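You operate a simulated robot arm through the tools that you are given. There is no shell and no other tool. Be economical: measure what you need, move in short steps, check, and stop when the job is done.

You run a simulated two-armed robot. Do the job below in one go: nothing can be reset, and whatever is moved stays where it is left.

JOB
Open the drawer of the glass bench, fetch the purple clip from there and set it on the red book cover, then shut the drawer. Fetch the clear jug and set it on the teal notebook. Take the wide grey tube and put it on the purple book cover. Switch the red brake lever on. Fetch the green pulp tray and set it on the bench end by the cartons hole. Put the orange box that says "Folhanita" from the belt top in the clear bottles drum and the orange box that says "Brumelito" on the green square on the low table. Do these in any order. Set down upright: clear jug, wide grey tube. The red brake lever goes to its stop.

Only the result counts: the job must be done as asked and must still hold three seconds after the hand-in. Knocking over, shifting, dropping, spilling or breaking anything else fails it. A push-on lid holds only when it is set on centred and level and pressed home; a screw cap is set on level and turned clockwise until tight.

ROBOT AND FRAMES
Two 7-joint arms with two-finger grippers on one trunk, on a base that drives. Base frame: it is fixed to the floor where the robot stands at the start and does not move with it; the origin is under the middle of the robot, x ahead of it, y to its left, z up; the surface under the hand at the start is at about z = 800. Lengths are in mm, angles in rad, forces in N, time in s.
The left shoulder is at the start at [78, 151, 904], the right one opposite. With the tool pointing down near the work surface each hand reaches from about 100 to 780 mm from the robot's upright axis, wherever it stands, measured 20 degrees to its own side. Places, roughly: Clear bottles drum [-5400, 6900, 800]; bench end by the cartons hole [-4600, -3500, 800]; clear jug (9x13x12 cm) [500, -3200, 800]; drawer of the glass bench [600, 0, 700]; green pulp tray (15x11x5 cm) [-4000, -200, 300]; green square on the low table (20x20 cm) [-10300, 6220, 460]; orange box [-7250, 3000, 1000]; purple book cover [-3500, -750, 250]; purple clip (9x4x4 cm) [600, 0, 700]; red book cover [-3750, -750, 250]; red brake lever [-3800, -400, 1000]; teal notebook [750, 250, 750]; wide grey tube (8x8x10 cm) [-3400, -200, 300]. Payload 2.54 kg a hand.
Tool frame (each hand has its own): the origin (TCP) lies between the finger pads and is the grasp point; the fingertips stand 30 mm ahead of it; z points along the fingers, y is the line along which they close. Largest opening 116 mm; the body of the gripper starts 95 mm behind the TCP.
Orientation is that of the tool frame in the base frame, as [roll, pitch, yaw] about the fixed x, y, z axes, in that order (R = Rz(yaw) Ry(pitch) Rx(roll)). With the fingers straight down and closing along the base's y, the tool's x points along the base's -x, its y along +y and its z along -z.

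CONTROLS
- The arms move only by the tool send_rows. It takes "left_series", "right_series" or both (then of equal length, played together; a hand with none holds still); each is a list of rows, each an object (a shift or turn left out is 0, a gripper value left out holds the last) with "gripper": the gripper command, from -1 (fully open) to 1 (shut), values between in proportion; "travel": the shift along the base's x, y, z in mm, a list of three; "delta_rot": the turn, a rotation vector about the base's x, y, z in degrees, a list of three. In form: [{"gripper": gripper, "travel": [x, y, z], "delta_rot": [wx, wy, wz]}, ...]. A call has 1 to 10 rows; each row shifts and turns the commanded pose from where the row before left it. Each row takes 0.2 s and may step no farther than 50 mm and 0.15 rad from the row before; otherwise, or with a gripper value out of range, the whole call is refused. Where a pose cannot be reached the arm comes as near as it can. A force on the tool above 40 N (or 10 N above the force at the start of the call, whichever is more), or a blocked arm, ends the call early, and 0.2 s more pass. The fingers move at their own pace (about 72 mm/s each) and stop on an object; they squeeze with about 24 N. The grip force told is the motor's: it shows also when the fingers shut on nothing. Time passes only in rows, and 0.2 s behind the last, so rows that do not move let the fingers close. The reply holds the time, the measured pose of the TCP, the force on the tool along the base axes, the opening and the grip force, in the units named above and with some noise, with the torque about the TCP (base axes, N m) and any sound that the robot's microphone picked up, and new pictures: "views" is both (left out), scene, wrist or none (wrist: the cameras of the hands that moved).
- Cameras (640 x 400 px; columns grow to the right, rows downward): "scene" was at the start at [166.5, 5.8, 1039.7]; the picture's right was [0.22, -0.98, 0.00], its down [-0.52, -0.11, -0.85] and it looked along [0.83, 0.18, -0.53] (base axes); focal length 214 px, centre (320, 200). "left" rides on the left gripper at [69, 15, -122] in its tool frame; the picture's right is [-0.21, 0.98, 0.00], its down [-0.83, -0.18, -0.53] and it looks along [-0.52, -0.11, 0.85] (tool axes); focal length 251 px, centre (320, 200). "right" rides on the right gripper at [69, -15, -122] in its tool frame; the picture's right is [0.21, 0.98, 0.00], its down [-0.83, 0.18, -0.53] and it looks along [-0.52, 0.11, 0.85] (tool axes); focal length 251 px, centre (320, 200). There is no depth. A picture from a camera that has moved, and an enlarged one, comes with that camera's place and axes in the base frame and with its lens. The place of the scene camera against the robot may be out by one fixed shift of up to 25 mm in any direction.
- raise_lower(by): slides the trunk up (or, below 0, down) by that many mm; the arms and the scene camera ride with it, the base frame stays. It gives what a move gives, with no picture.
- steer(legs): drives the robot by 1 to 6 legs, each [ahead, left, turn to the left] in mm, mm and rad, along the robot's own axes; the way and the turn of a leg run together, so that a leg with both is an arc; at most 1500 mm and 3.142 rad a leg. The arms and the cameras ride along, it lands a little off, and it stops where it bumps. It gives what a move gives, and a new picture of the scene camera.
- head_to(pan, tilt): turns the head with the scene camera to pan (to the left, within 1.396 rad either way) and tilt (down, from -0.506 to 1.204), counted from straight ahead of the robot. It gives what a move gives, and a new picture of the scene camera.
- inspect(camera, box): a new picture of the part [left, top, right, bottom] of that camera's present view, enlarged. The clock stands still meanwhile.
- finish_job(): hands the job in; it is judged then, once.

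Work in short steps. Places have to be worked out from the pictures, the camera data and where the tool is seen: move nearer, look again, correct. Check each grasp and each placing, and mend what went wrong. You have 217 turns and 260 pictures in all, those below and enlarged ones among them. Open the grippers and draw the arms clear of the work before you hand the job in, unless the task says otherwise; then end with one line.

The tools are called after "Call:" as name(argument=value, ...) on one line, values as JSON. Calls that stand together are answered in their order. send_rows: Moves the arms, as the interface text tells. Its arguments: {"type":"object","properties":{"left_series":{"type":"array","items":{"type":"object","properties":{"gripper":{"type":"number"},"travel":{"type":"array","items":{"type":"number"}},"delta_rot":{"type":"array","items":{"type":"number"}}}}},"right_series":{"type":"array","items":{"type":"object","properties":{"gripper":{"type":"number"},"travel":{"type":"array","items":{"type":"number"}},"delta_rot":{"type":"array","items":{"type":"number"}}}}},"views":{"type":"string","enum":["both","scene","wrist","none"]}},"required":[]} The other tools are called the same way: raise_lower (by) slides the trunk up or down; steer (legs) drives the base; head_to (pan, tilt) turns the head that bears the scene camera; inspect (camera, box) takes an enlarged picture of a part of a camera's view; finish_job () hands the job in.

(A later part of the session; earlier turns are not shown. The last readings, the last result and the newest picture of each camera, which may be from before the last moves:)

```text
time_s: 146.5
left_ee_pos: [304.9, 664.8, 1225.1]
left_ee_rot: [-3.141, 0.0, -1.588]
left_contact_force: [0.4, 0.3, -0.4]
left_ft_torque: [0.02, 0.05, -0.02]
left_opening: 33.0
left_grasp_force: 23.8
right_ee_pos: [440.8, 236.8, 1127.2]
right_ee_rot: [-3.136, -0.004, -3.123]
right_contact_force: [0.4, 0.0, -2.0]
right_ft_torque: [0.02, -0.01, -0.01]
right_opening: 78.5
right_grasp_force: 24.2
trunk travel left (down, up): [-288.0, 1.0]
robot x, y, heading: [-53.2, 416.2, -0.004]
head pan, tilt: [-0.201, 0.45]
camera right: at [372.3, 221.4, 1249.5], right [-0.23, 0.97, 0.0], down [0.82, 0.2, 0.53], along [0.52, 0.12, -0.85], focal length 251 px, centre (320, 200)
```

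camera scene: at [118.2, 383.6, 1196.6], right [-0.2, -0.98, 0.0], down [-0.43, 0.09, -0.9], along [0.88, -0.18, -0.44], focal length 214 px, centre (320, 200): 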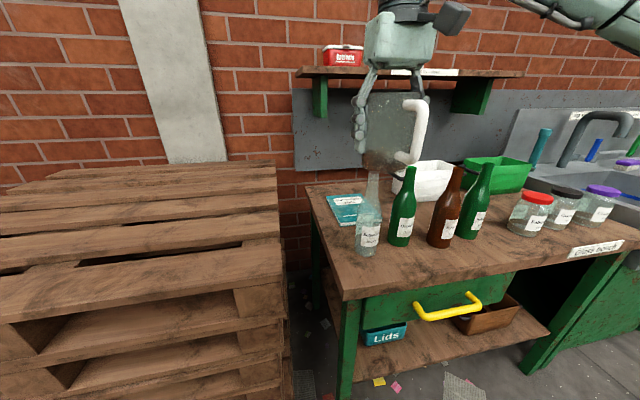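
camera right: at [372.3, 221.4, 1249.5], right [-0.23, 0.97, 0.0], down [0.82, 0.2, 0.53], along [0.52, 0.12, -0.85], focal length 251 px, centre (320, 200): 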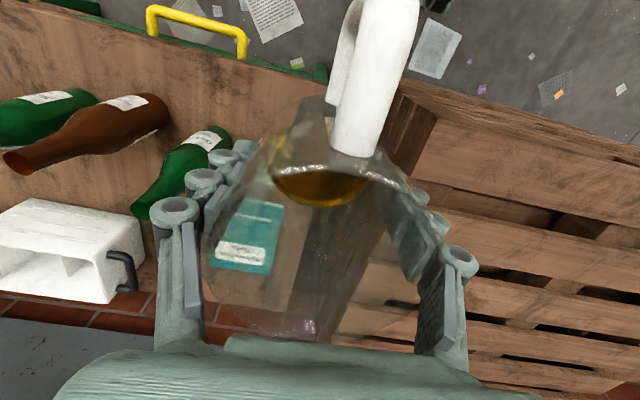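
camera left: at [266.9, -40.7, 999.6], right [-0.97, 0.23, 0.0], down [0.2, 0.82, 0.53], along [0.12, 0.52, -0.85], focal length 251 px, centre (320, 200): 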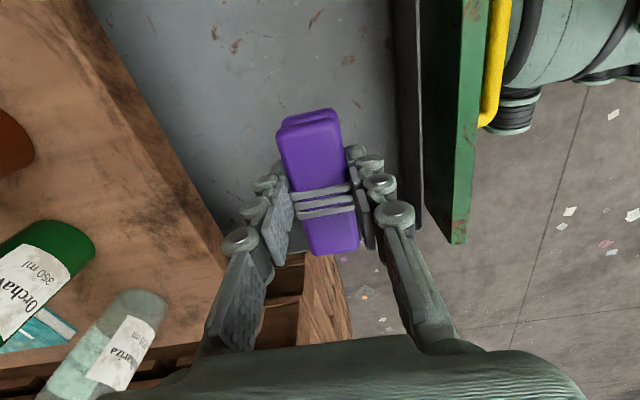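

Notebook ≈[775,150]; clear bottle ≈[539,170], top ~1005. Drive 120 mm further in and move the jug above the notebook, still high.

Call:
steer(legs=[[120, -15, 0]])

Call:
send_rows(right_series=[{"gripper": 1, "travel": [35, -8, 0]}, {"travel": [40, -10, 0]}, {"travel": [40, -15, 0]}, {"travel": [40, -15, 0]}, {"travel": [40, -15, 0]}], views="both")

```text
time_s: 147.7
left_ee_pos: [426.6, 648.4, 1225.5]
left_ee_rot: [3.141, 0.0, -1.589]
left_contact_force: [0.9, 0.3, -0.3]
left_ft_torque: [0.0, 0.07, 0.03]
left_opening: 32.9
left_grasp_force: 23.8
right_ee_pos: [562.3, 220.2, 1126.1]
right_ee_rot: [-3.137, -0.004, -3.122]
right_contact_force: [0.6, -0.7, -2.6]
right_ft_torque: [0.01, 0.03, -0.02]
right_opening: 78.7
right_grasp_force: 23.8
trunk travel left (down, up): [-288.0, 1.0]
robot x, y, heading: [70.9, 401.6, -0.001]
head pan, tilt: [-0.201, 0.45]
camera scene: at [238.4, 368.5, 1196.5], right [-0.2, -0.98, 0.0], down [-0.43, 0.09, -0.9], along [0.88, -0.18, -0.44], focal length 214 px, centre (320, 200)
```

scene: 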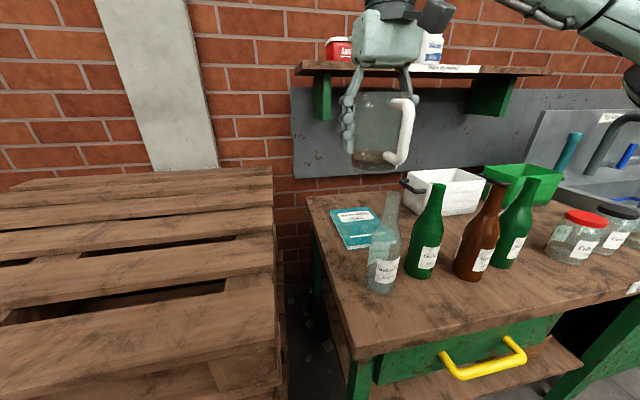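

```text
time_s: 148.9
left_ee_pos: [426.2, 650.0, 1224.8]
left_ee_rot: [3.14, -0.003, -1.588]
left_contact_force: [-0.1, 0.3, -0.5]
left_ft_torque: [-0.04, 0.0, 0.0]
left_opening: 33.0
left_grasp_force: 23.7
right_ee_pos: [756.7, 161.3, 1126.5]
right_ee_rot: [-3.132, -0.005, -3.119]
right_contact_force: [-0.2, -0.5, -1.5]
right_ft_torque: [0.01, 0.02, -0.04]
right_opening: 78.7
right_grasp_force: 23.8
trunk travel left (down, up): [-288.0, 1.0]
robot x, y, heading: [69.8, 405.4, -0.009]
head pan, tilt: [-0.201, 0.45]
camera scene: at [238.4, 369.7, 1196.5], right [-0.2, -0.98, 0.0], down [-0.43, 0.09, -0.9], along [0.88, -0.18, -0.44], focal length 214 px, centre (320, 200)
camera right: at [688.3, 146.8, 1248.6], right [-0.24, 0.97, -0.01], down [0.82, 0.2, 0.53], along [0.52, 0.12, -0.85], focal length 251 px, centre (320, 200)
```

scene: 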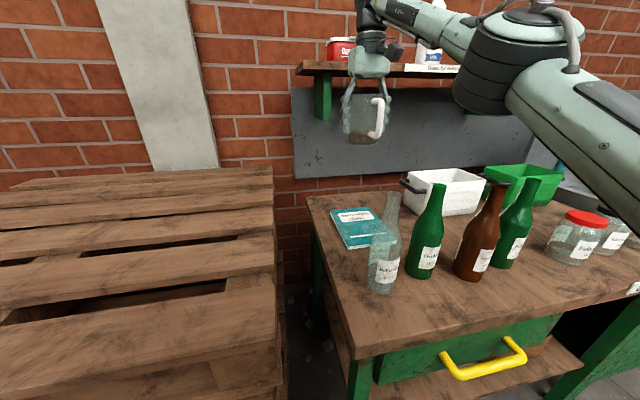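
right: 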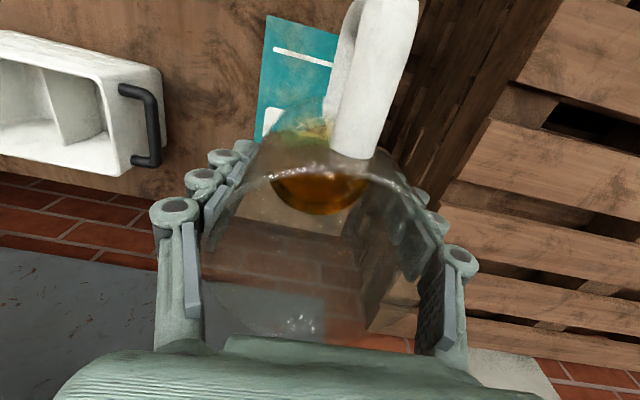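

Notebook spans about x 672–888, y 65–218. Move over its centre and descend half way, watching the forearm over the bottles.

Call:
send_rows(right_series=[{"gripper": 1, "travel": [18, -16, -10], "delta_rot": [0.5, -0.3, 0]}, {"travel": [0, 0, -40]}, {"travel": [0, 0, -40]}, {"travel": [0, 0, -40]}], views="scene")

```text
time_s: 149.9
left_ee_pos: [426.3, 648.1, 1226.5]
left_ee_rot: [3.14, -0.001, -1.588]
left_contact_force: [0.1, 0.5, -1.0]
left_ft_torque: [0.01, -0.02, 0.02]
left_opening: 33.2
left_grasp_force: 23.8
right_ee_pos: [763.1, 145.6, 991.3]
right_ee_rot: [3.138, 0.003, -3.123]
right_contact_force: [-0.4, 0.1, -1.3]
right_ft_torque: [0.01, -0.01, 0.0]
right_opening: 78.3
right_grasp_force: 24.4
right hand out of reach, approached as far as the arm can: row 1
trunk travel left (down, up): [-288.0, 1.0]
robot x, y, heading: [67.5, 399.1, -0.002]
head pan, tilt: [-0.201, 0.45]
camera scene: at [238.0, 368.2, 1196.6], right [-0.2, -0.98, 0.0], down [-0.43, 0.09, -0.9], along [0.88, -0.18, -0.44], focal length 214 px, centre (320, 200)
```

scene: 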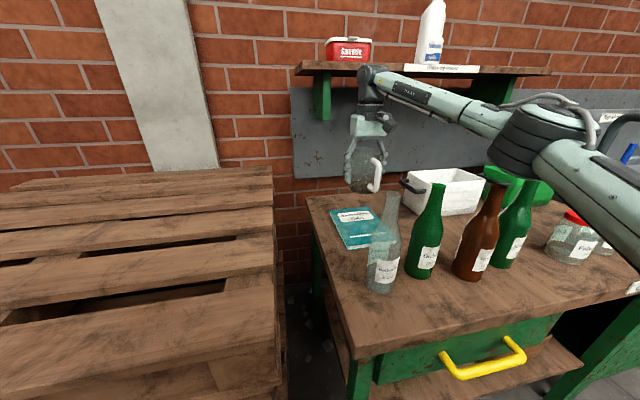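

The right elbow would come down onto the bottles. Better: place the jug with the left arm (its elbow goes over the pallets). I'll raise the jug again and bring it over the pallet stack's front board for a swap.

Call:
send_rows(right_series=[{"gripper": 1, "travel": [0, 0, 45]}, {"travel": [0, 0, 45]}, {"travel": [0, 0, 45]}, {"travel": [-15, 25, 0]}, {"travel": [-25, 40, 0]}, {"travel": [-25, 40, 0]}, {"travel": [-25, 40, 0]}, {"travel": [-25, 40, 0]}, {"travel": [-25, 40, 0]}, {"travel": [-25, 40, 0]}], views="none")

Call:
send_rows(right_series=[{"gripper": 1, "travel": [-25, 35, 0]}, {"travel": [-25, 35, 0]}, {"travel": [-15, 0, 0]}], left_series=[{"gripper": 1, "travel": [40, 25, 0]}, {"travel": [40, 25, 0]}, {"travel": [35, 0, -30]}], views="both")

```text
time_s: 152.1
left_ee_pos: [424.8, 649.2, 1226.0]
left_ee_rot: [-3.141, -0.001, -1.588]
left_contact_force: [-0.8, 0.6, -1.2]
left_ft_torque: [-0.03, -0.02, -0.01]
left_opening: 32.8
left_grasp_force: 24.0
right_ee_pos: [592.8, 411.0, 1124.9]
right_ee_rot: [3.139, 0.002, -3.123]
right_contact_force: [0.1, 0.0, -1.6]
right_ft_torque: [-0.05, 0.0, -0.01]
right_opening: 78.7
right_grasp_force: 23.9
right hand out of reach, approached as far as the arm can: row 3
trunk travel left (down, up): [-288.0, 1.0]
robot x, y, heading: [71.5, 400.9, 0.002]
head pan, tilt: [-0.201, 0.45]
```

```text
time_s: 152.9
left_ee_pos: [542.5, 699.5, 1192.5]
left_ee_rot: [3.14, -0.002, -1.589]
left_contact_force: [-0.4, -0.2, 0.1]
left_ft_torque: [-0.02, -0.03, 0.01]
left_opening: 32.8
left_grasp_force: 24.7
right_ee_pos: [531.6, 481.0, 1123.5]
right_ee_rot: [3.14, -0.001, -3.123]
right_contact_force: [0.5, 0.5, -1.3]
right_ft_torque: [-0.01, 0.04, 0.01]
right_opening: 78.2
right_grasp_force: 24.0
trunk travel left (down, up): [-288.0, 1.0]
robot x, y, heading: [70.3, 399.8, -0.004]
head pan, tilt: [-0.201, 0.45]
camera scene: at [238.8, 368.8, 1196.4], right [-0.2, -0.98, 0.0], down [-0.43, 0.09, -0.9], along [0.88, -0.18, -0.44], focal length 214 px, centre (320, 200)
camera right: at [463.1, 464.4, 1246.7], right [-0.23, 0.97, 0.0], down [0.82, 0.19, 0.53], along [0.52, 0.13, -0.85], focal length 251 px, centre (320, 200)
camera left: at [527.3, 630.4, 1314.8], right [-0.97, 0.23, 0.0], down [0.2, 0.82, 0.53], along [0.12, 0.52, -0.85], focal length 251 px, centre (320, 200)
```

scene: 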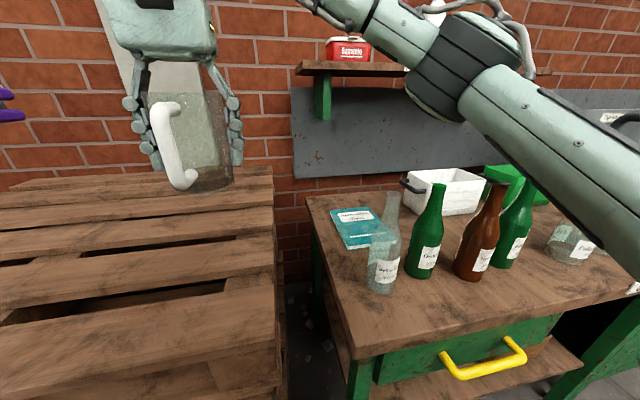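
right: 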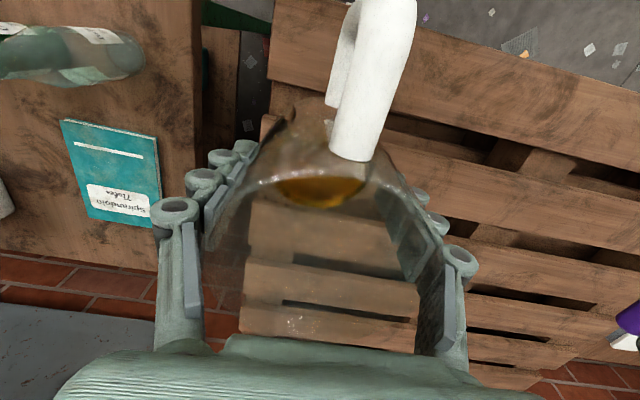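
left: 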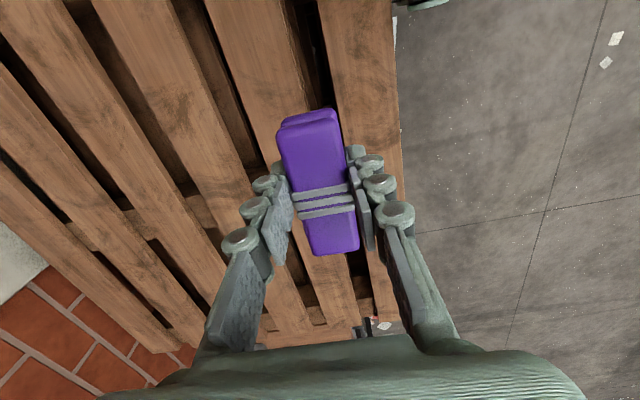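

Front board spans x≈415–532. Move the jug to x≈473 and descend toward it.

Call:
send_rows(right_series=[{"gripper": 1, "travel": [-30, 0, -20]}, {"travel": [-28, 0, -35]}, {"travel": [0, 0, -45]}, {"travel": [0, 0, -45]}, {"travel": [0, 0, -45]}, {"travel": [0, 0, -30]}], views="scene")

```text
time_s: 154.3
left_ee_pos: [542.1, 698.5, 1193.2]
left_ee_rot: [-3.141, 0.0, -1.588]
left_contact_force: [0.1, 1.8, -1.3]
left_ft_torque: [-0.01, 0.06, 0.03]
left_opening: 32.9
left_grasp_force: 23.5
right_ee_pos: [470.8, 478.6, 931.0]
right_ee_rot: [3.128, 0.012, -3.125]
right_contact_force: [-5.2, -3.7, 15.1]
right_ft_torque: [-0.68, 0.31, -0.08]
right_opening: 80.3
right_grasp_force: 23.9
trunk travel left (down, up): [-288.0, 1.0]
robot x, y, heading: [68.1, 401.9, 0.0]
head pan, tilt: [-0.201, 0.45]
stopped in row 6 (right hand): the force on the tool passed its limit at 62 N (the readings are from after the stop); the commanded pose is now the measured one
camera scene: at [236.8, 368.4, 1197.1], right [-0.2, -0.98, 0.0], down [-0.43, 0.09, -0.9], along [0.88, -0.18, -0.43], focal length 214 px, centre (320, 200)
```

scene: 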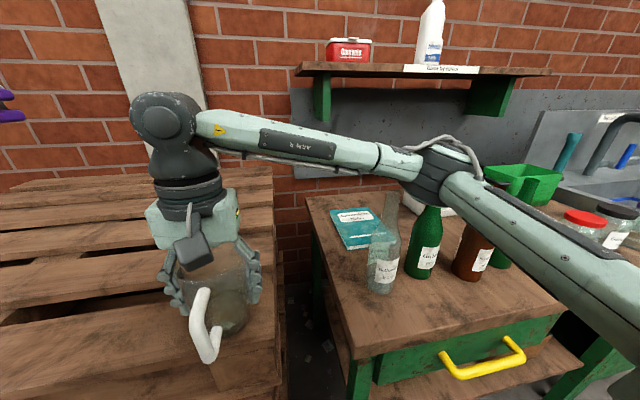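

Contact: the jug stands on the board (top ≈ 870). Release and check.

Call:
send_rows(right_series=[{"gripper": 1, "travel": [0, 0, 3]}, {"gripper": -1}, {}, {}, {}], views="wrist")

```text
time_s: 155.5
left_ee_pos: [539.8, 698.5, 1194.3]
left_ee_rot: [3.141, 0.0, -1.589]
left_contact_force: [0.3, -0.2, -0.8]
left_ft_torque: [0.0, 0.03, 0.01]
left_opening: 33.0
left_grasp_force: 24.2
right_ee_pos: [471.1, 480.5, 932.1]
right_ee_rot: [3.124, 0.013, -3.124]
right_contact_force: [-0.9, -0.1, 0.0]
right_ft_torque: [-0.01, -0.04, -0.01]
right_opening: 116.0
right_grasp_force: 0.1
trunk travel left (down, up): [-288.0, 1.0]
robot x, y, heading: [68.1, 399.6, -0.001]
head pan, tilt: [-0.201, 0.45]
camera right: at [401.3, 461.5, 1053.7], right [-0.23, 0.97, 0.01], down [0.82, 0.19, 0.55], along [0.53, 0.14, -0.84], focal length 251 px, centre (320, 200)
```

right: 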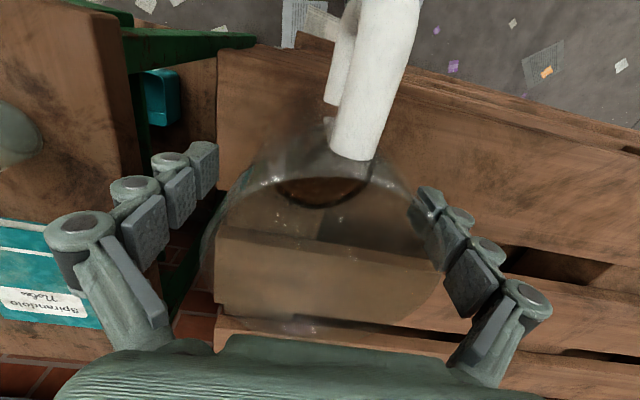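

Jug stands. Raise the right hand clear and set the clip down on the same board with the left.

Call:
send_rows(right_series=[{"travel": [0, 0, 40]}, {"travel": [0, 0, 45]}, {"travel": [0, 0, 45]}, {"travel": [0, 0, 40]}, {"travel": [-20, -40, 10]}, {"travel": [-20, -40, 10]}, {"travel": [-20, -40, 0]}], left_series=[{"gripper": 1, "travel": [-35, 0, -30]}, {"travel": [-30, 0, -35]}, {"travel": [0, 0, -45]}, {"travel": [0, 0, -45]}, {"travel": [0, 0, -45]}, {"travel": [0, 0, -40]}, {"travel": [0, 0, -25]}], views="wrist")

```text
time_s: 157.1
left_ee_pos: [474.8, 698.4, 929.0]
left_ee_rot: [-3.141, -0.001, -1.587]
left_contact_force: [1.1, 0.1, 0.0]
left_ft_torque: [0.01, -0.01, -0.01]
left_opening: 32.7
left_grasp_force: 23.9
right_ee_pos: [410.5, 358.4, 1122.5]
right_ee_rot: [3.126, 0.01, -3.122]
right_contact_force: [-0.8, -0.1, -0.1]
right_ft_torque: [0.02, 0.0, 0.0]
right_opening: 116.0
right_grasp_force: 0.0
trunk travel left (down, up): [-288.0, 1.0]
robot x, y, heading: [68.7, 401.3, 0.001]
head pan, tilt: [-0.201, 0.45]
camera right: at [340.3, 340.5, 1243.6], right [-0.23, 0.97, 0.01], down [0.82, 0.19, 0.55], along [0.53, 0.14, -0.84], focal length 251 px, centre (320, 200)
camera left: at [459.3, 630.1, 1051.0], right [-0.97, 0.23, 0.0], down [0.2, 0.82, 0.53], along [0.12, 0.52, -0.85], focal length 251 px, centre (320, 200)
```

right: 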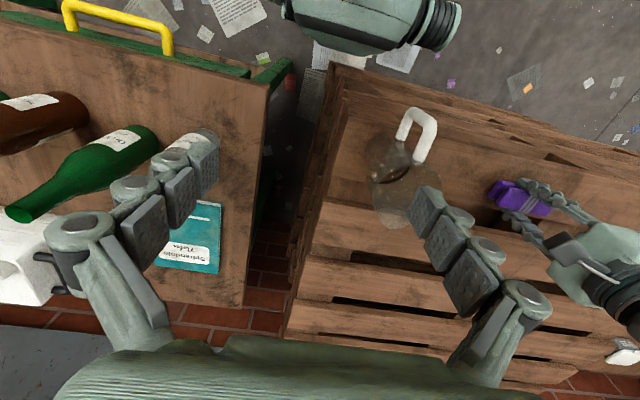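
left: 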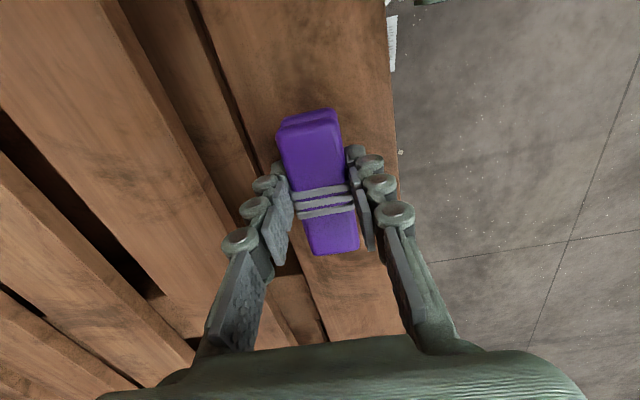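

Board is right below. Lower the clip in small steps until contact.

Call:
send_rows(left_series=[{"gripper": 1, "travel": [0, 0, -12]}, {"travel": [0, 0, -8]}, {"travel": [0, 0, -6]}, {"travel": [0, 0, -6]}], views="none")

```text
time_s: 157.8
left_ee_pos: [475.3, 698.6, 910.8]
left_ee_rot: [-3.131, -0.003, -1.589]
left_contact_force: [-7.6, -2.0, 17.9]
left_ft_torque: [-0.05, 0.64, 0.06]
left_opening: 32.9
left_grasp_force: 24.1
right_ee_pos: [409.6, 358.8, 1122.5]
right_ee_rot: [3.125, 0.012, -3.125]
right_contact_force: [-0.1, 0.4, 0.6]
right_ft_torque: [0.0, 0.03, 0.01]
right_opening: 116.2
right_grasp_force: 0.1
trunk travel left (down, up): [-288.0, 1.0]
robot x, y, heading: [65.0, 398.2, -0.001]
head pan, tilt: [-0.201, 0.45]
stopped in row 3 (left hand): the force on the tool passed its limit at 47 N (the readings are from after the stop); the commanded pose is now the measured one
```

Clip rests on the board. Release, rise, and turn the left hand back to closing along y.

Call:
send_rows(left_series=[{"gripper": -1}, {}, {"travel": [0, 0, 20]}, {"travel": [0, 0, 45]}, {"travel": [0, 0, 45]}, {"travel": [0, 0, 45], "delta_rot": [0, 0, -8.2]}, {"travel": [0, -15, 40], "delta_rot": [0, 0, -8.2]}, {"travel": [0, -40, 0], "delta_rot": [0, 0, -8.2]}, {"travel": [0, -40, 0], "delta_rot": [0, 0, -8.2]}, {"travel": [0, -40, 0], "delta_rot": [0, 0, -8.2]}], views="none")

Call:
send_rows(left_series=[{"travel": [0, -30, 0], "delta_rot": [0, 0, -8.2]}, {"travel": [0, 0, 0], "delta_rot": [0, 0, -8.2]}, {"travel": [0, 0, 0], "delta_rot": [0, 0, -8.2]}, {"travel": [0, 0, 0], "delta_rot": [0, 0, -8.2]}, {"travel": [0, 0, 0], "delta_rot": [0, 0, -8.2]}, {"travel": [0, 0, 0], "delta_rot": [0, 0, -7]}], right_series=[{"travel": [-35, -30, 0]}, {"travel": [-35, -30, 0]}, {"travel": [0, -40, 0]}, {"travel": [0, -30, 0]}, {}, {}], views="both")

```text
time_s: 160.0
left_ee_pos: [478.6, 563.5, 1104.5]
left_ee_rot: [-3.137, -0.001, -2.305]
left_contact_force: [0.3, -0.7, 0.6]
left_ft_torque: [0.01, 0.01, -0.01]
left_opening: 116.1
left_grasp_force: 0.1
right_ee_pos: [410.9, 357.3, 1122.6]
right_ee_rot: [3.126, 0.01, -3.125]
right_contact_force: [0.2, 0.5, 0.1]
right_ft_torque: [0.01, 0.03, -0.04]
right_opening: 116.0
right_grasp_force: 0.1
trunk travel left (down, up): [-288.0, 1.0]
robot x, y, heading: [70.0, 397.1, 0.003]
head pan, tilt: [-0.201, 0.45]
```

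```text
time_s: 161.4
left_ee_pos: [477.2, 534.3, 1104.3]
left_ee_rot: [-3.137, -0.002, 3.14]
left_contact_force: [0.6, 0.2, 1.4]
left_ft_torque: [0.0, -0.03, 0.01]
left_opening: 116.0
left_grasp_force: 0.0
right_ee_pos: [344.5, 230.0, 1122.1]
right_ee_rot: [3.125, 0.012, -3.123]
right_contact_force: [-0.4, 0.2, -0.3]
right_ft_torque: [0.0, 0.02, 0.0]
right_opening: 115.9
right_grasp_force: 0.1
trunk travel left (down, up): [-288.0, 1.0]
robot x, y, heading: [70.0, 401.8, -0.002]
head pan, tilt: [-0.201, 0.45]
camera scene: at [237.4, 368.6, 1196.7], right [-0.2, -0.98, 0.0], down [-0.43, 0.09, -0.9], along [0.88, -0.18, -0.44], focal length 214 px, centre (320, 200)
camera right: at [273.3, 210.8, 1243.0], right [-0.23, 0.97, 0.01], down [0.82, 0.19, 0.55], along [0.53, 0.14, -0.84], focal length 251 px, centre (320, 200)
camera left: at [409.3, 550.3, 1225.7], right [0.22, 0.98, -0.01], down [0.83, -0.18, 0.53], along [0.52, -0.12, -0.85], focal length 251 px, centre (320, 200)
```

scene: 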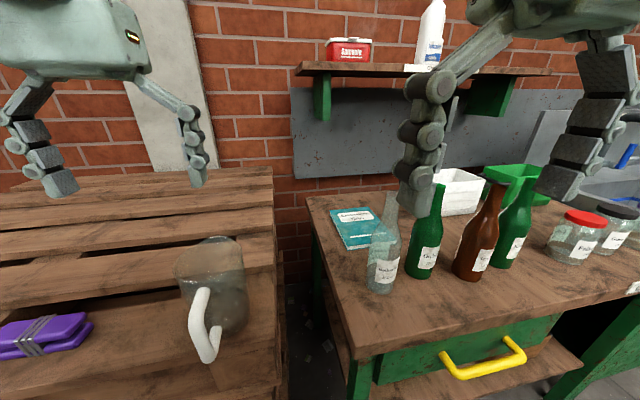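
right: 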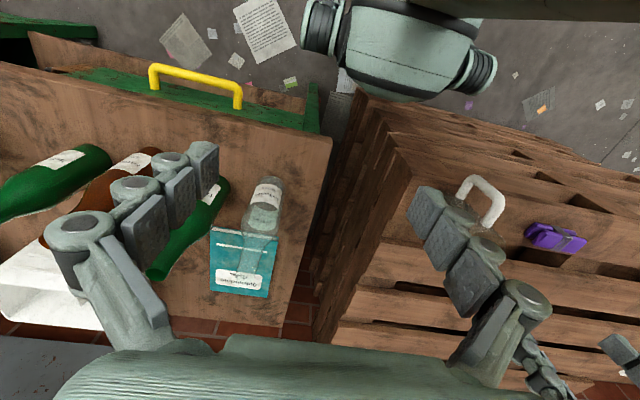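
left: 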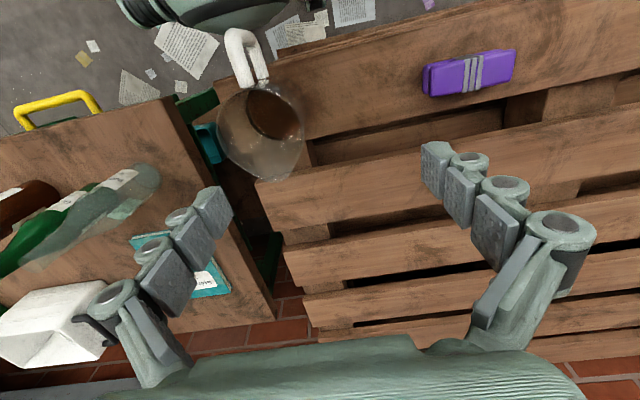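

Jug at [469,479]. Move the left hand over it, descend and grip.

Call:
send_rows(left_series=[{"gripper": -1, "travel": [-8, -45, 0]}, {"travel": [0, -10, -40]}, {"travel": [0, 0, -45]}, {"travel": [0, 0, -45]}, {"travel": [0, 0, -42]}, {"gripper": 1}, {}, {}, {}], views="wrist")

```text
time_s: 163.4
left_ee_pos: [468.9, 480.5, 931.9]
left_ee_rot: [-3.136, 0.002, -3.139]
left_contact_force: [0.4, -1.0, 5.3]
left_ft_torque: [0.05, -0.1, -0.07]
left_opening: 79.5
left_grasp_force: 23.6
right_ee_pos: [343.1, 228.5, 1121.8]
right_ee_rot: [3.125, 0.011, -3.123]
right_contact_force: [0.8, 0.2, -0.2]
right_ft_torque: [-0.01, 0.01, 0.01]
right_opening: 116.3
right_grasp_force: 0.0
trunk travel left (down, up): [-288.0, 1.0]
robot x, y, heading: [68.6, 401.1, -0.004]
head pan, tilt: [-0.201, 0.45]
camera left: at [400.4, 496.5, 1053.5], right [0.21, 0.98, -0.01], down [0.83, -0.18, 0.53], along [0.52, -0.12, -0.85], focal length 251 px, centre (320, 200)
```

left: 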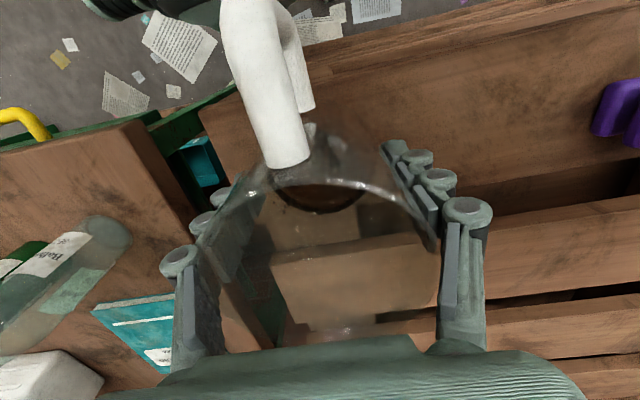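

Gripped. Lift high, then slide the base right to y≈200.

Call:
send_rows(left_series=[{"gripper": 1, "travel": [0, 0, 20]}, {"travel": [0, 0, 45]}, {"travel": [0, 0, 45]}, {"travel": [0, 0, 45]}, {"travel": [0, 0, 45]}], views="none")

Call:
steer(legs=[[0, -210, 0]])

Call:
send_rows(left_series=[{"gripper": 1, "travel": [48, -5, 0]}, {"travel": [48, -5, 0]}, {"travel": [40, -5, 0]}], views="both")

```text
time_s: 164.6
left_ee_pos: [466.3, 480.1, 1131.4]
left_ee_rot: [-3.137, 0.0, 3.141]
left_contact_force: [-0.1, -0.4, -1.1]
left_ft_torque: [0.03, -0.01, 0.01]
left_opening: 78.5
left_grasp_force: 24.2
right_ee_pos: [342.2, 228.2, 1123.3]
right_ee_rot: [3.123, 0.012, -3.123]
right_contact_force: [-0.6, 0.0, -0.1]
right_ft_torque: [-0.02, -0.01, 0.0]
right_opening: 116.0
right_grasp_force: 0.0
trunk travel left (down, up): [-288.0, 1.0]
robot x, y, heading: [64.9, 397.8, -0.005]
head pan, tilt: [-0.201, 0.45]
```

```text
time_s: 167.3
left_ee_pos: [467.0, 268.3, 1130.5]
left_ee_rot: [-3.136, -0.002, -3.138]
left_contact_force: [0.4, 0.3, -2.1]
left_ft_torque: [-0.03, -0.01, -0.03]
left_opening: 78.3
left_grasp_force: 23.9
right_ee_pos: [344.1, 17.1, 1120.3]
right_ee_rot: [3.127, 0.011, -3.121]
right_contact_force: [-0.1, -0.3, -0.3]
right_ft_torque: [0.02, -0.01, -0.02]
right_opening: 116.1
right_grasp_force: 0.0
trunk travel left (down, up): [-288.0, 1.0]
robot x, y, heading: [65.7, 187.0, 0.001]
head pan, tilt: [-0.201, 0.45]
camera scene: at [237.5, 155.9, 1196.7], right [-0.2, -0.98, 0.0], down [-0.43, 0.09, -0.9], along [0.88, -0.18, -0.44], focal length 214 px, centre (320, 200)
```

scene: 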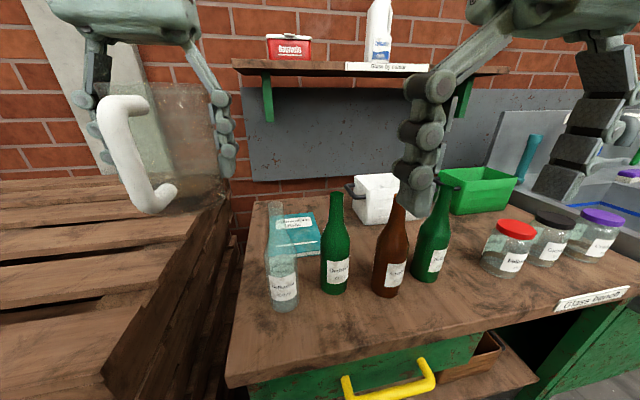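

```text
time_s: 168.1
left_ee_pos: [605.0, 254.4, 1128.7]
left_ee_rot: [-3.137, -0.002, -3.138]
left_contact_force: [0.1, -1.1, -0.9]
left_ft_torque: [-0.01, 0.02, 0.02]
left_opening: 78.1
left_grasp_force: 23.9
right_ee_pos: [346.0, 16.4, 1122.0]
right_ee_rot: [3.126, 0.009, -3.121]
right_contact_force: [0.3, 0.4, -0.2]
right_ft_torque: [0.01, 0.01, 0.03]
right_opening: 115.9
right_grasp_force: 0.1
trunk travel left (down, up): [-288.0, 1.0]
robot x, y, heading: [67.6, 185.1, 0.001]
head pan, tilt: [-0.201, 0.45]
camera scene: at [238.1, 155.8, 1196.5], right [-0.2, -0.98, 0.0], down [-0.43, 0.09, -0.9], along [0.88, -0.18, -0.44], focal length 214 px, centre (320, 200)
camera left: at [535.7, 269.6, 1250.8], right [0.21, 0.98, -0.01], down [0.83, -0.18, 0.53], along [0.52, -0.12, -0.85], focal length 251 px, centre (320, 200)
```

scene: 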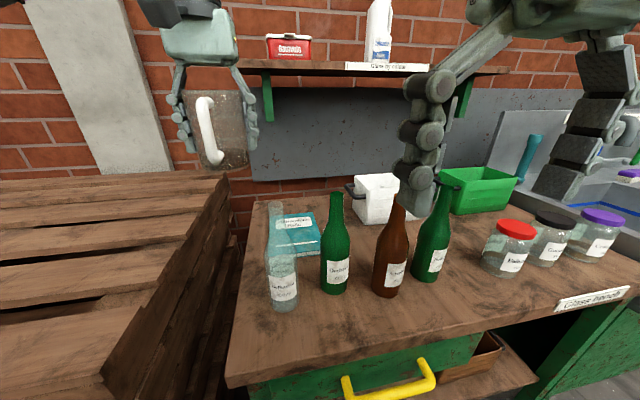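
left: 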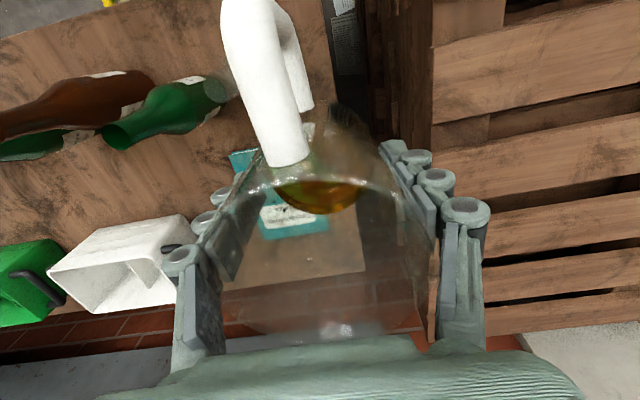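

Notebook centre ≈[762,143]. Move the jug above it and start down.

Call:
send_rows(left_series=[{"gripper": 1, "travel": [38, -25, 0], "delta_rot": [0.3, 0, 0]}, {"travel": [40, -28, 0]}, {"travel": [40, -28, 0]}, {"travel": [39, -30, 0]}, {"travel": [0, 0, -45]}, {"travel": [0, 0, -45]}, {"travel": [0, 0, -45]}], views="both")

```text
time_s: 169.7
left_ee_pos: [718.1, 161.3, 980.0]
left_ee_rot: [3.141, -0.002, -3.135]
left_contact_force: [-0.4, -0.2, -1.1]
left_ft_torque: [-0.03, -0.03, 0.01]
left_opening: 78.3
left_grasp_force: 24.4
left hand out of reach, approached as far as the arm can: row 3, 4
right_ee_pos: [345.3, 15.8, 1121.8]
right_ee_rot: [3.127, 0.011, -3.121]
right_contact_force: [-0.7, -0.2, 0.1]
right_ft_torque: [0.02, -0.01, 0.0]
right_opening: 115.8
right_grasp_force: 0.1
trunk travel left (down, up): [-288.0, 1.0]
robot x, y, heading: [72.0, 187.4, 0.004]
head pan, tilt: [-0.201, 0.45]
camera scene: at [238.1, 156.3, 1196.6], right [-0.2, -0.98, 0.0], down [-0.43, 0.09, -0.9], along [0.88, -0.18, -0.44], focal length 214 px, centre (320, 200)
camera left: at [650.5, 175.6, 1102.8], right [0.21, 0.98, 0.0], down [0.83, -0.18, 0.53], along [0.52, -0.11, -0.85], focal length 251 px, centre (320, 200)
```

scene: 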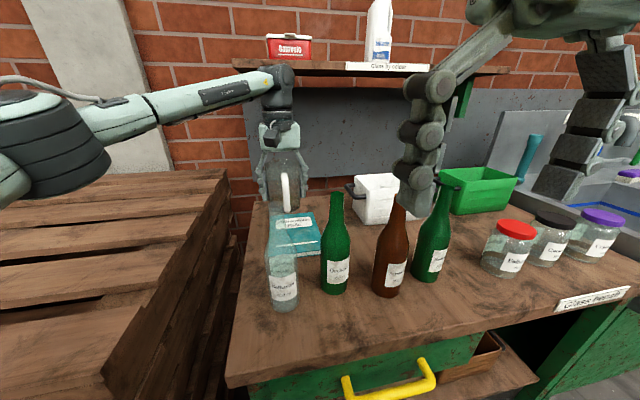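
left: 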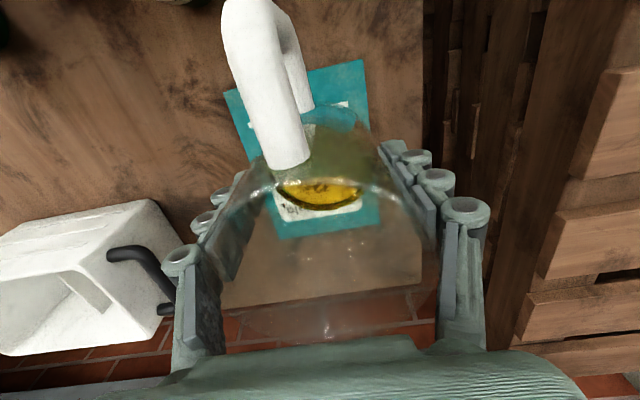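

Good posture, forearm clear. Shift +48/−16 and lower to just above the notebook.

Call:
send_rows(left_series=[{"gripper": 1, "travel": [25, -8, -20]}, {"travel": [23, -8, -20]}, {"travel": [0, 0, -30]}, {"travel": [0, 0, -15]}], views="wrist")

```text
time_s: 170.7
left_ee_pos: [766.3, 142.3, 895.2]
left_ee_rot: [3.141, -0.001, -3.136]
left_contact_force: [1.0, 0.1, -2.0]
left_ft_torque: [0.01, -0.01, 0.02]
left_opening: 78.3
left_grasp_force: 24.5
right_ee_pos: [344.0, 15.4, 1121.1]
right_ee_rot: [3.126, 0.01, -3.123]
right_contact_force: [-0.6, 0.4, 0.5]
right_ft_torque: [-0.04, -0.01, -0.01]
right_opening: 115.8
right_grasp_force: 0.0
trunk travel left (down, up): [-288.0, 1.0]
robot x, y, heading: [68.9, 182.9, 0.003]
head pan, tilt: [-0.201, 0.45]
camera left: at [697.7, 157.9, 1017.1], right [0.21, 0.98, 0.0], down [0.83, -0.18, 0.53], along [0.52, -0.11, -0.85], focal length 251 px, centre (320, 200)
```

left: 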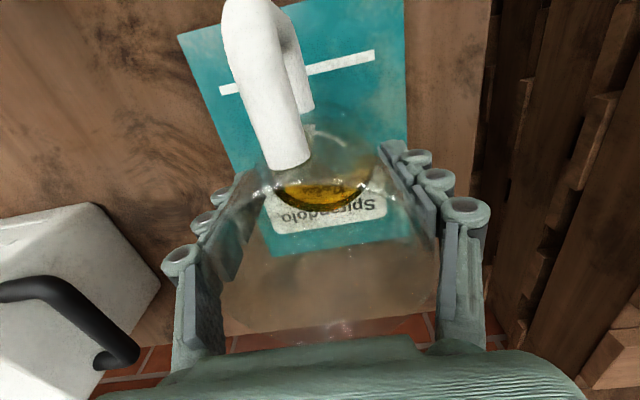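

Over the notebook. Lower in small steps until contact.

Call:
send_rows(left_series=[{"gripper": 1, "travel": [0, 0, -12]}, {"travel": [0, 0, -6]}, {"travel": [0, 0, -5]}, {"travel": [0, 0, -4]}, {"travel": [0, 0, -4]}, {"travel": [0, 0, -4]}, {"travel": [0, 0, -4]}], views="none")

```text
time_s: 172.3
left_ee_pos: [766.9, 143.3, 867.9]
left_ee_rot: [-3.138, 0.011, -3.135]
left_contact_force: [-1.4, 2.7, 17.0]
left_ft_torque: [0.52, 0.59, 0.05]
left_opening: 78.8
left_grasp_force: 24.2
right_ee_pos: [343.3, 18.1, 1121.1]
right_ee_rot: [3.126, 0.011, -3.121]
right_contact_force: [-0.7, -0.8, 1.0]
right_ft_torque: [0.01, 0.0, -0.01]
right_opening: 115.7
right_grasp_force: 0.1
trunk travel left (down, up): [-288.0, 1.0]
robot x, y, heading: [65.8, 185.9, -0.0]
head pan, tilt: [-0.201, 0.45]
stopped in row 7 (left hand): the force on the tool passed its limit at 43 N (the readings are from after the stop); the commanded pose is now the measured one
```

Contact at the expected height. Ease up 2 mm, release, and rise.

Call:
send_rows(left_series=[{"gripper": 1, "travel": [0, 0, 3]}, {"gripper": -1}, {}, {}, {"travel": [0, 0, 30]}, {"travel": [0, 0, 45]}, {"travel": [0, 0, 45]}], views="both")

```text
time_s: 173.9
left_ee_pos: [765.2, 141.9, 987.1]
left_ee_rot: [-3.141, 0.01, -3.138]
left_contact_force: [0.0, -0.8, 1.2]
left_ft_torque: [0.01, -0.03, 0.02]
left_opening: 115.9
left_grasp_force: 0.2
right_ee_pos: [343.5, 16.1, 1122.2]
right_ee_rot: [3.125, 0.014, -3.12]
right_contact_force: [-0.4, -0.7, -0.7]
right_ft_torque: [0.03, -0.06, 0.0]
right_opening: 115.8
right_grasp_force: 0.1
trunk travel left (down, up): [-288.0, 1.0]
robot x, y, heading: [70.8, 182.3, -0.004]
head pan, tilt: [-0.201, 0.45]
camera scene: at [236.5, 154.6, 1196.8], right [-0.2, -0.98, 0.0], down [-0.43, 0.09, -0.9], along [0.88, -0.18, -0.43], focal length 214 px, centre (320, 200)
camera left: at [695.3, 157.6, 1107.6], right [0.21, 0.98, 0.0], down [0.82, -0.18, 0.54], along [0.53, -0.11, -0.84], focal length 251 px, centre (320, 200)
```

scene: 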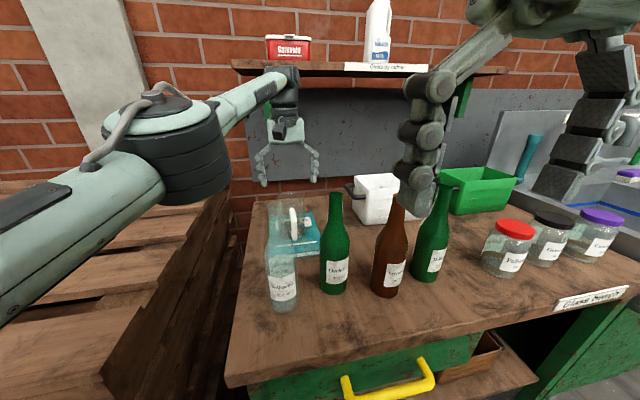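
left: 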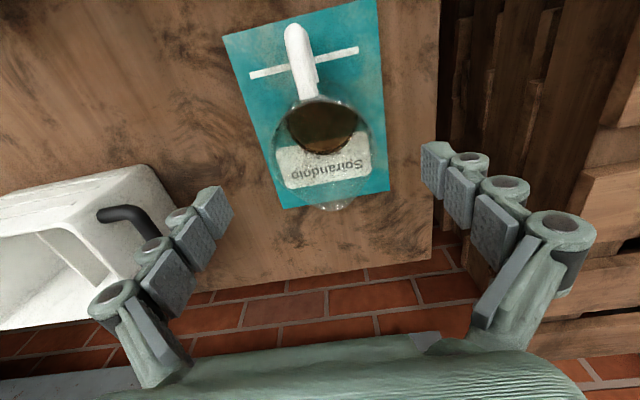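

Jug upright on the notebook. Retreat the left hand the same way, then drive left for the clip.

Call:
send_rows(left_series=[{"travel": [0, 0, 45]}, {"travel": [0, 5, 45]}, {"travel": [-40, 25, 45]}, {"travel": [-40, 25, 0]}, {"travel": [-40, 25, 0]}, {"travel": [-40, 20, 0], "delta_rot": [0, 0, 8]}, {"travel": [-45, 0, 0], "delta_rot": [0, 0, 8.2]}, {"travel": [-45, 0, 0], "delta_rot": [0, 0, 8.2]}, {"travel": [-35, 0, 0], "delta_rot": [0, 0, 8.2]}, {"travel": [0, 0, 0], "delta_rot": [0, 0, 8.2]}], views="none")

```text
refused: row 3 steps farther than a row can; nothing moved
```

Call:
send_rows(left_series=[{"travel": [0, 0, 45]}, {"travel": [0, 5, 45]}, {"travel": [0, 0, 45]}, {"travel": [-40, 25, 0]}, {"travel": [-40, 25, 0]}, {"travel": [-40, 20, 0], "delta_rot": [0, 0, 8]}, {"travel": [-45, 0, 0], "delta_rot": [0, 0, 8.2]}, {"travel": [-45, 0, 0], "delta_rot": [0, 0, 8.2]}, {"travel": [-45, 0, 0], "delta_rot": [0, 0, 8.2]}, {"travel": [-30, 0, 0], "delta_rot": [0, 0, 8.2]}], views="none")

```text
time_s: 176.1
left_ee_pos: [445.4, 237.4, 1095.5]
left_ee_rot: [-3.138, 0.008, -2.423]
left_contact_force: [-0.2, -0.4, -0.1]
left_ft_torque: [0.02, -0.02, -0.02]
left_opening: 116.1
left_grasp_force: 0.1
left hand out of reach, approached as far as the arm can: row 1, 2, 3
right_ee_pos: [344.2, 17.0, 1122.4]
right_ee_rot: [3.125, 0.012, -3.121]
right_contact_force: [0.4, 0.5, -0.6]
right_ft_torque: [0.01, 0.01, 0.01]
right_opening: 116.1
right_grasp_force: 0.1
trunk travel left (down, up): [-288.0, 1.0]
robot x, y, heading: [64.9, 187.8, -0.002]
head pan, tilt: [-0.201, 0.45]
```

Now slide left and finish turning to yaw −90° above the clip.

Call:
steer(legs=[[0, 230, 0]])

Call:
send_rows(left_series=[{"travel": [5, 40, 0], "delta_rot": [0, 0, 8.2]}, {"travel": [5, 40, 0], "delta_rot": [0, 0, 8.2]}, {"travel": [5, 40, 0], "delta_rot": [0, 0, 8.2]}, {"travel": [5, 40, -10], "delta_rot": [0, 0, 8.2]}, {"travel": [5, 40, -10], "delta_rot": [0, 0, 8.2]}, {"travel": [5, 30, -20], "delta_rot": [0, 0, 6.5]}, {"travel": [0, 0, -45]}], views="wrist")

```text
time_s: 178.9
left_ee_pos: [446.0, 462.0, 1095.7]
left_ee_rot: [-3.138, 0.007, -2.418]
left_contact_force: [-0.3, -0.7, 0.8]
left_ft_torque: [-0.01, 0.01, 0.0]
left_opening: 115.8
left_grasp_force: 0.0
right_ee_pos: [344.5, 243.4, 1122.5]
right_ee_rot: [3.127, 0.01, -3.118]
right_contact_force: [0.1, 0.3, -0.2]
right_ft_torque: [0.01, -0.01, 0.01]
right_opening: 116.1
right_grasp_force: 0.0
trunk travel left (down, up): [-288.0, 1.0]
robot x, y, heading: [63.9, 411.2, 0.006]
head pan, tilt: [-0.201, 0.45]
camera scene: at [236.9, 382.1, 1196.7], right [-0.19, -0.98, 0.0], down [-0.43, 0.08, -0.9], along [0.88, -0.18, -0.44], focal length 214 px, centre (320, 200)
```

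scene: 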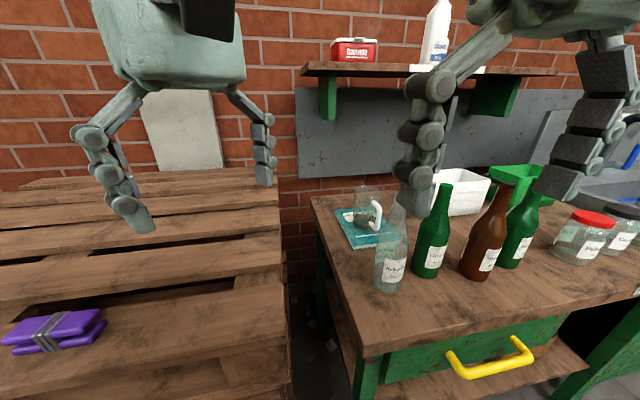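

```text
time_s: 180.5
left_ee_pos: [475.3, 693.0, 1010.4]
left_ee_rot: [-3.138, 0.008, -1.589]
left_contact_force: [0.5, -0.1, 0.1]
left_ft_torque: [0.01, 0.01, -0.03]
left_opening: 116.0
left_grasp_force: 0.0
right_ee_pos: [344.4, 242.9, 1121.2]
right_ee_rot: [3.129, 0.01, -3.117]
right_contact_force: [-0.1, 0.3, 0.5]
right_ft_torque: [0.03, -0.01, -0.01]
right_opening: 115.8
right_grasp_force: 0.1
trunk travel left (down, up): [-288.0, 1.0]
robot x, y, heading: [67.5, 410.8, 0.008]
head pan, tilt: [-0.201, 0.45]
camera left: at [459.9, 623.6, 1131.4], right [-0.97, 0.23, 0.0], down [0.19, 0.82, 0.54], along [0.13, 0.53, -0.84], focal length 251 px, centre (320, 200)
```

left: 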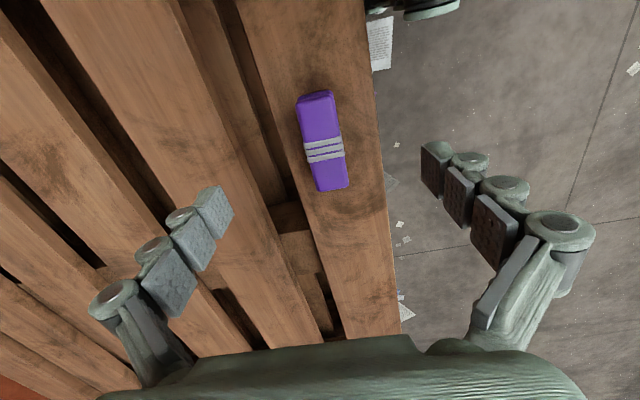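

Clip right below. Descend to 909 and grip.

Call:
send_rows(left_series=[{"gripper": -1, "travel": [0, 4, -45]}, {"travel": [0, 0, -40]}, {"travel": [0, 0, -15]}, {"gripper": 1}, {}, {}, {}, {"travel": [0, 0, 20]}, {"travel": [0, 0, 45]}, {"travel": [0, 0, 45]}], views="wrist")

```text
time_s: 182.7
left_ee_pos: [474.6, 695.3, 1018.8]
left_ee_rot: [-3.139, 0.006, -1.591]
left_contact_force: [-0.6, 0.1, -1.1]
left_ft_torque: [0.01, -0.03, -0.01]
left_opening: 32.9
left_grasp_force: 24.6
right_ee_pos: [343.1, 242.9, 1122.1]
right_ee_rot: [3.126, 0.013, -3.117]
right_contact_force: [-0.3, -0.1, 0.0]
right_ft_torque: [0.0, 0.0, 0.01]
right_opening: 115.9
right_grasp_force: 0.0
trunk travel left (down, up): [-288.0, 1.0]
robot x, y, heading: [69.1, 411.6, -0.001]
head pan, tilt: [-0.201, 0.45]
camera left: at [459.1, 625.8, 1140.7], right [-0.97, 0.23, 0.0], down [0.2, 0.82, 0.54], along [0.13, 0.53, -0.84], focal length 251 px, centre (320, 200)
```

left: 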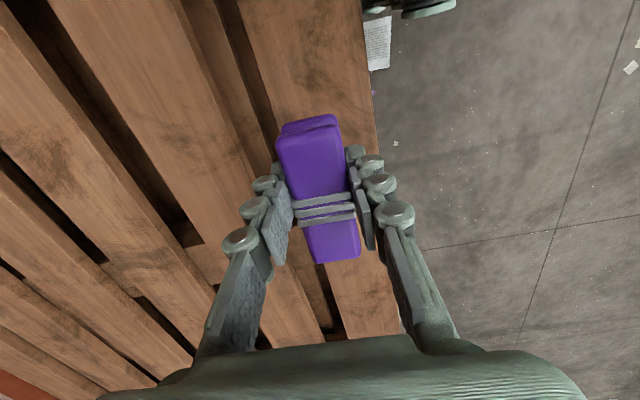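

Clip held. Back off, turn around, and look toward the next area.

Call:
steer(legs=[[-600, 0, 0], [0, 0, 3.1]])

Call:
head_to(pan=0.3, tilt=0.25)

```text
time_s: 193.5
left_ee_pos: [-953.8, 145.2, 1019.3]
left_ee_rot: [-3.138, 0.005, 1.503]
left_contact_force: [-0.5, -0.7, -0.7]
left_ft_torque: [0.0, -0.02, -0.01]
left_opening: 32.9
left_grasp_force: 24.3
right_ee_pos: [-799.6, 591.9, 1122.5]
right_ee_rot: [3.125, 0.011, -0.023]
right_contact_force: [-0.3, -0.4, 0.8]
right_ft_torque: [-0.02, 0.02, -0.02]
right_opening: 115.9
right_grasp_force: 0.0
trunk travel left (down, up): [-288.0, 1.0]
robot x, y, heading: [-532.4, 407.0, 3.102]
head pan, tilt: [-0.201, 0.45]
camera scene: at [-678.2, 419.8, 1196.7], right [0.24, 0.97, 0.0], down [0.42, -0.1, -0.9], along [-0.87, 0.22, -0.44], focal length 214 px, centre (320, 200)
```

scene: 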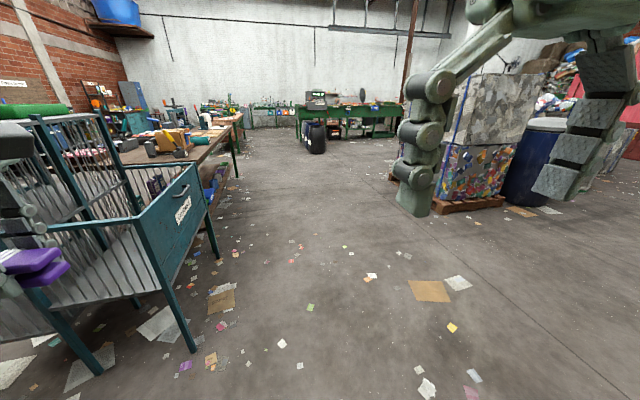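

```text
time_s: 194.4
left_ee_pos: [-953.9, 146.1, 1018.2]
left_ee_rot: [-3.139, 0.006, 1.503]
left_contact_force: [0.9, 0.7, -0.2]
left_ft_torque: [0.01, -0.03, 0.01]
left_opening: 32.8
left_grasp_force: 24.6
right_ee_pos: [-800.1, 591.5, 1122.1]
right_ee_rot: [3.126, 0.011, -0.021]
right_contact_force: [-0.4, -0.7, 0.5]
right_ft_torque: [-0.01, 0.0, -0.01]
right_opening: 115.8
right_grasp_force: 0.0
trunk travel left (down, up): [-288.0, 1.0]
robot x, y, heading: [-526.8, 411.3, 3.099]
head pan, tilt: [0.3, 0.25]
camera scene: at [-679.4, 374.0, 1215.3], right [-0.25, 0.97, 0.0], down [0.24, 0.06, -0.97], along [-0.94, -0.25, -0.25], focal length 214 px, centre (320, 200)
```

scene: 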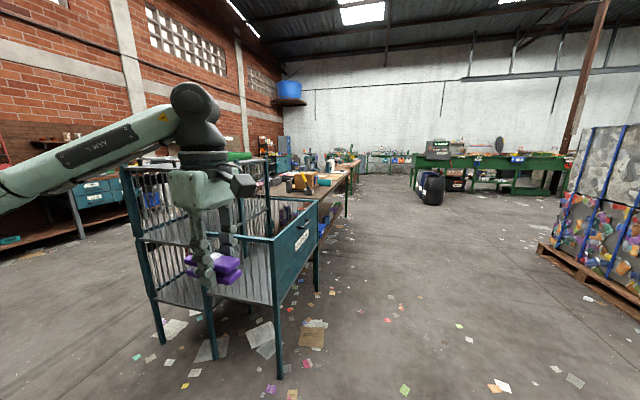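

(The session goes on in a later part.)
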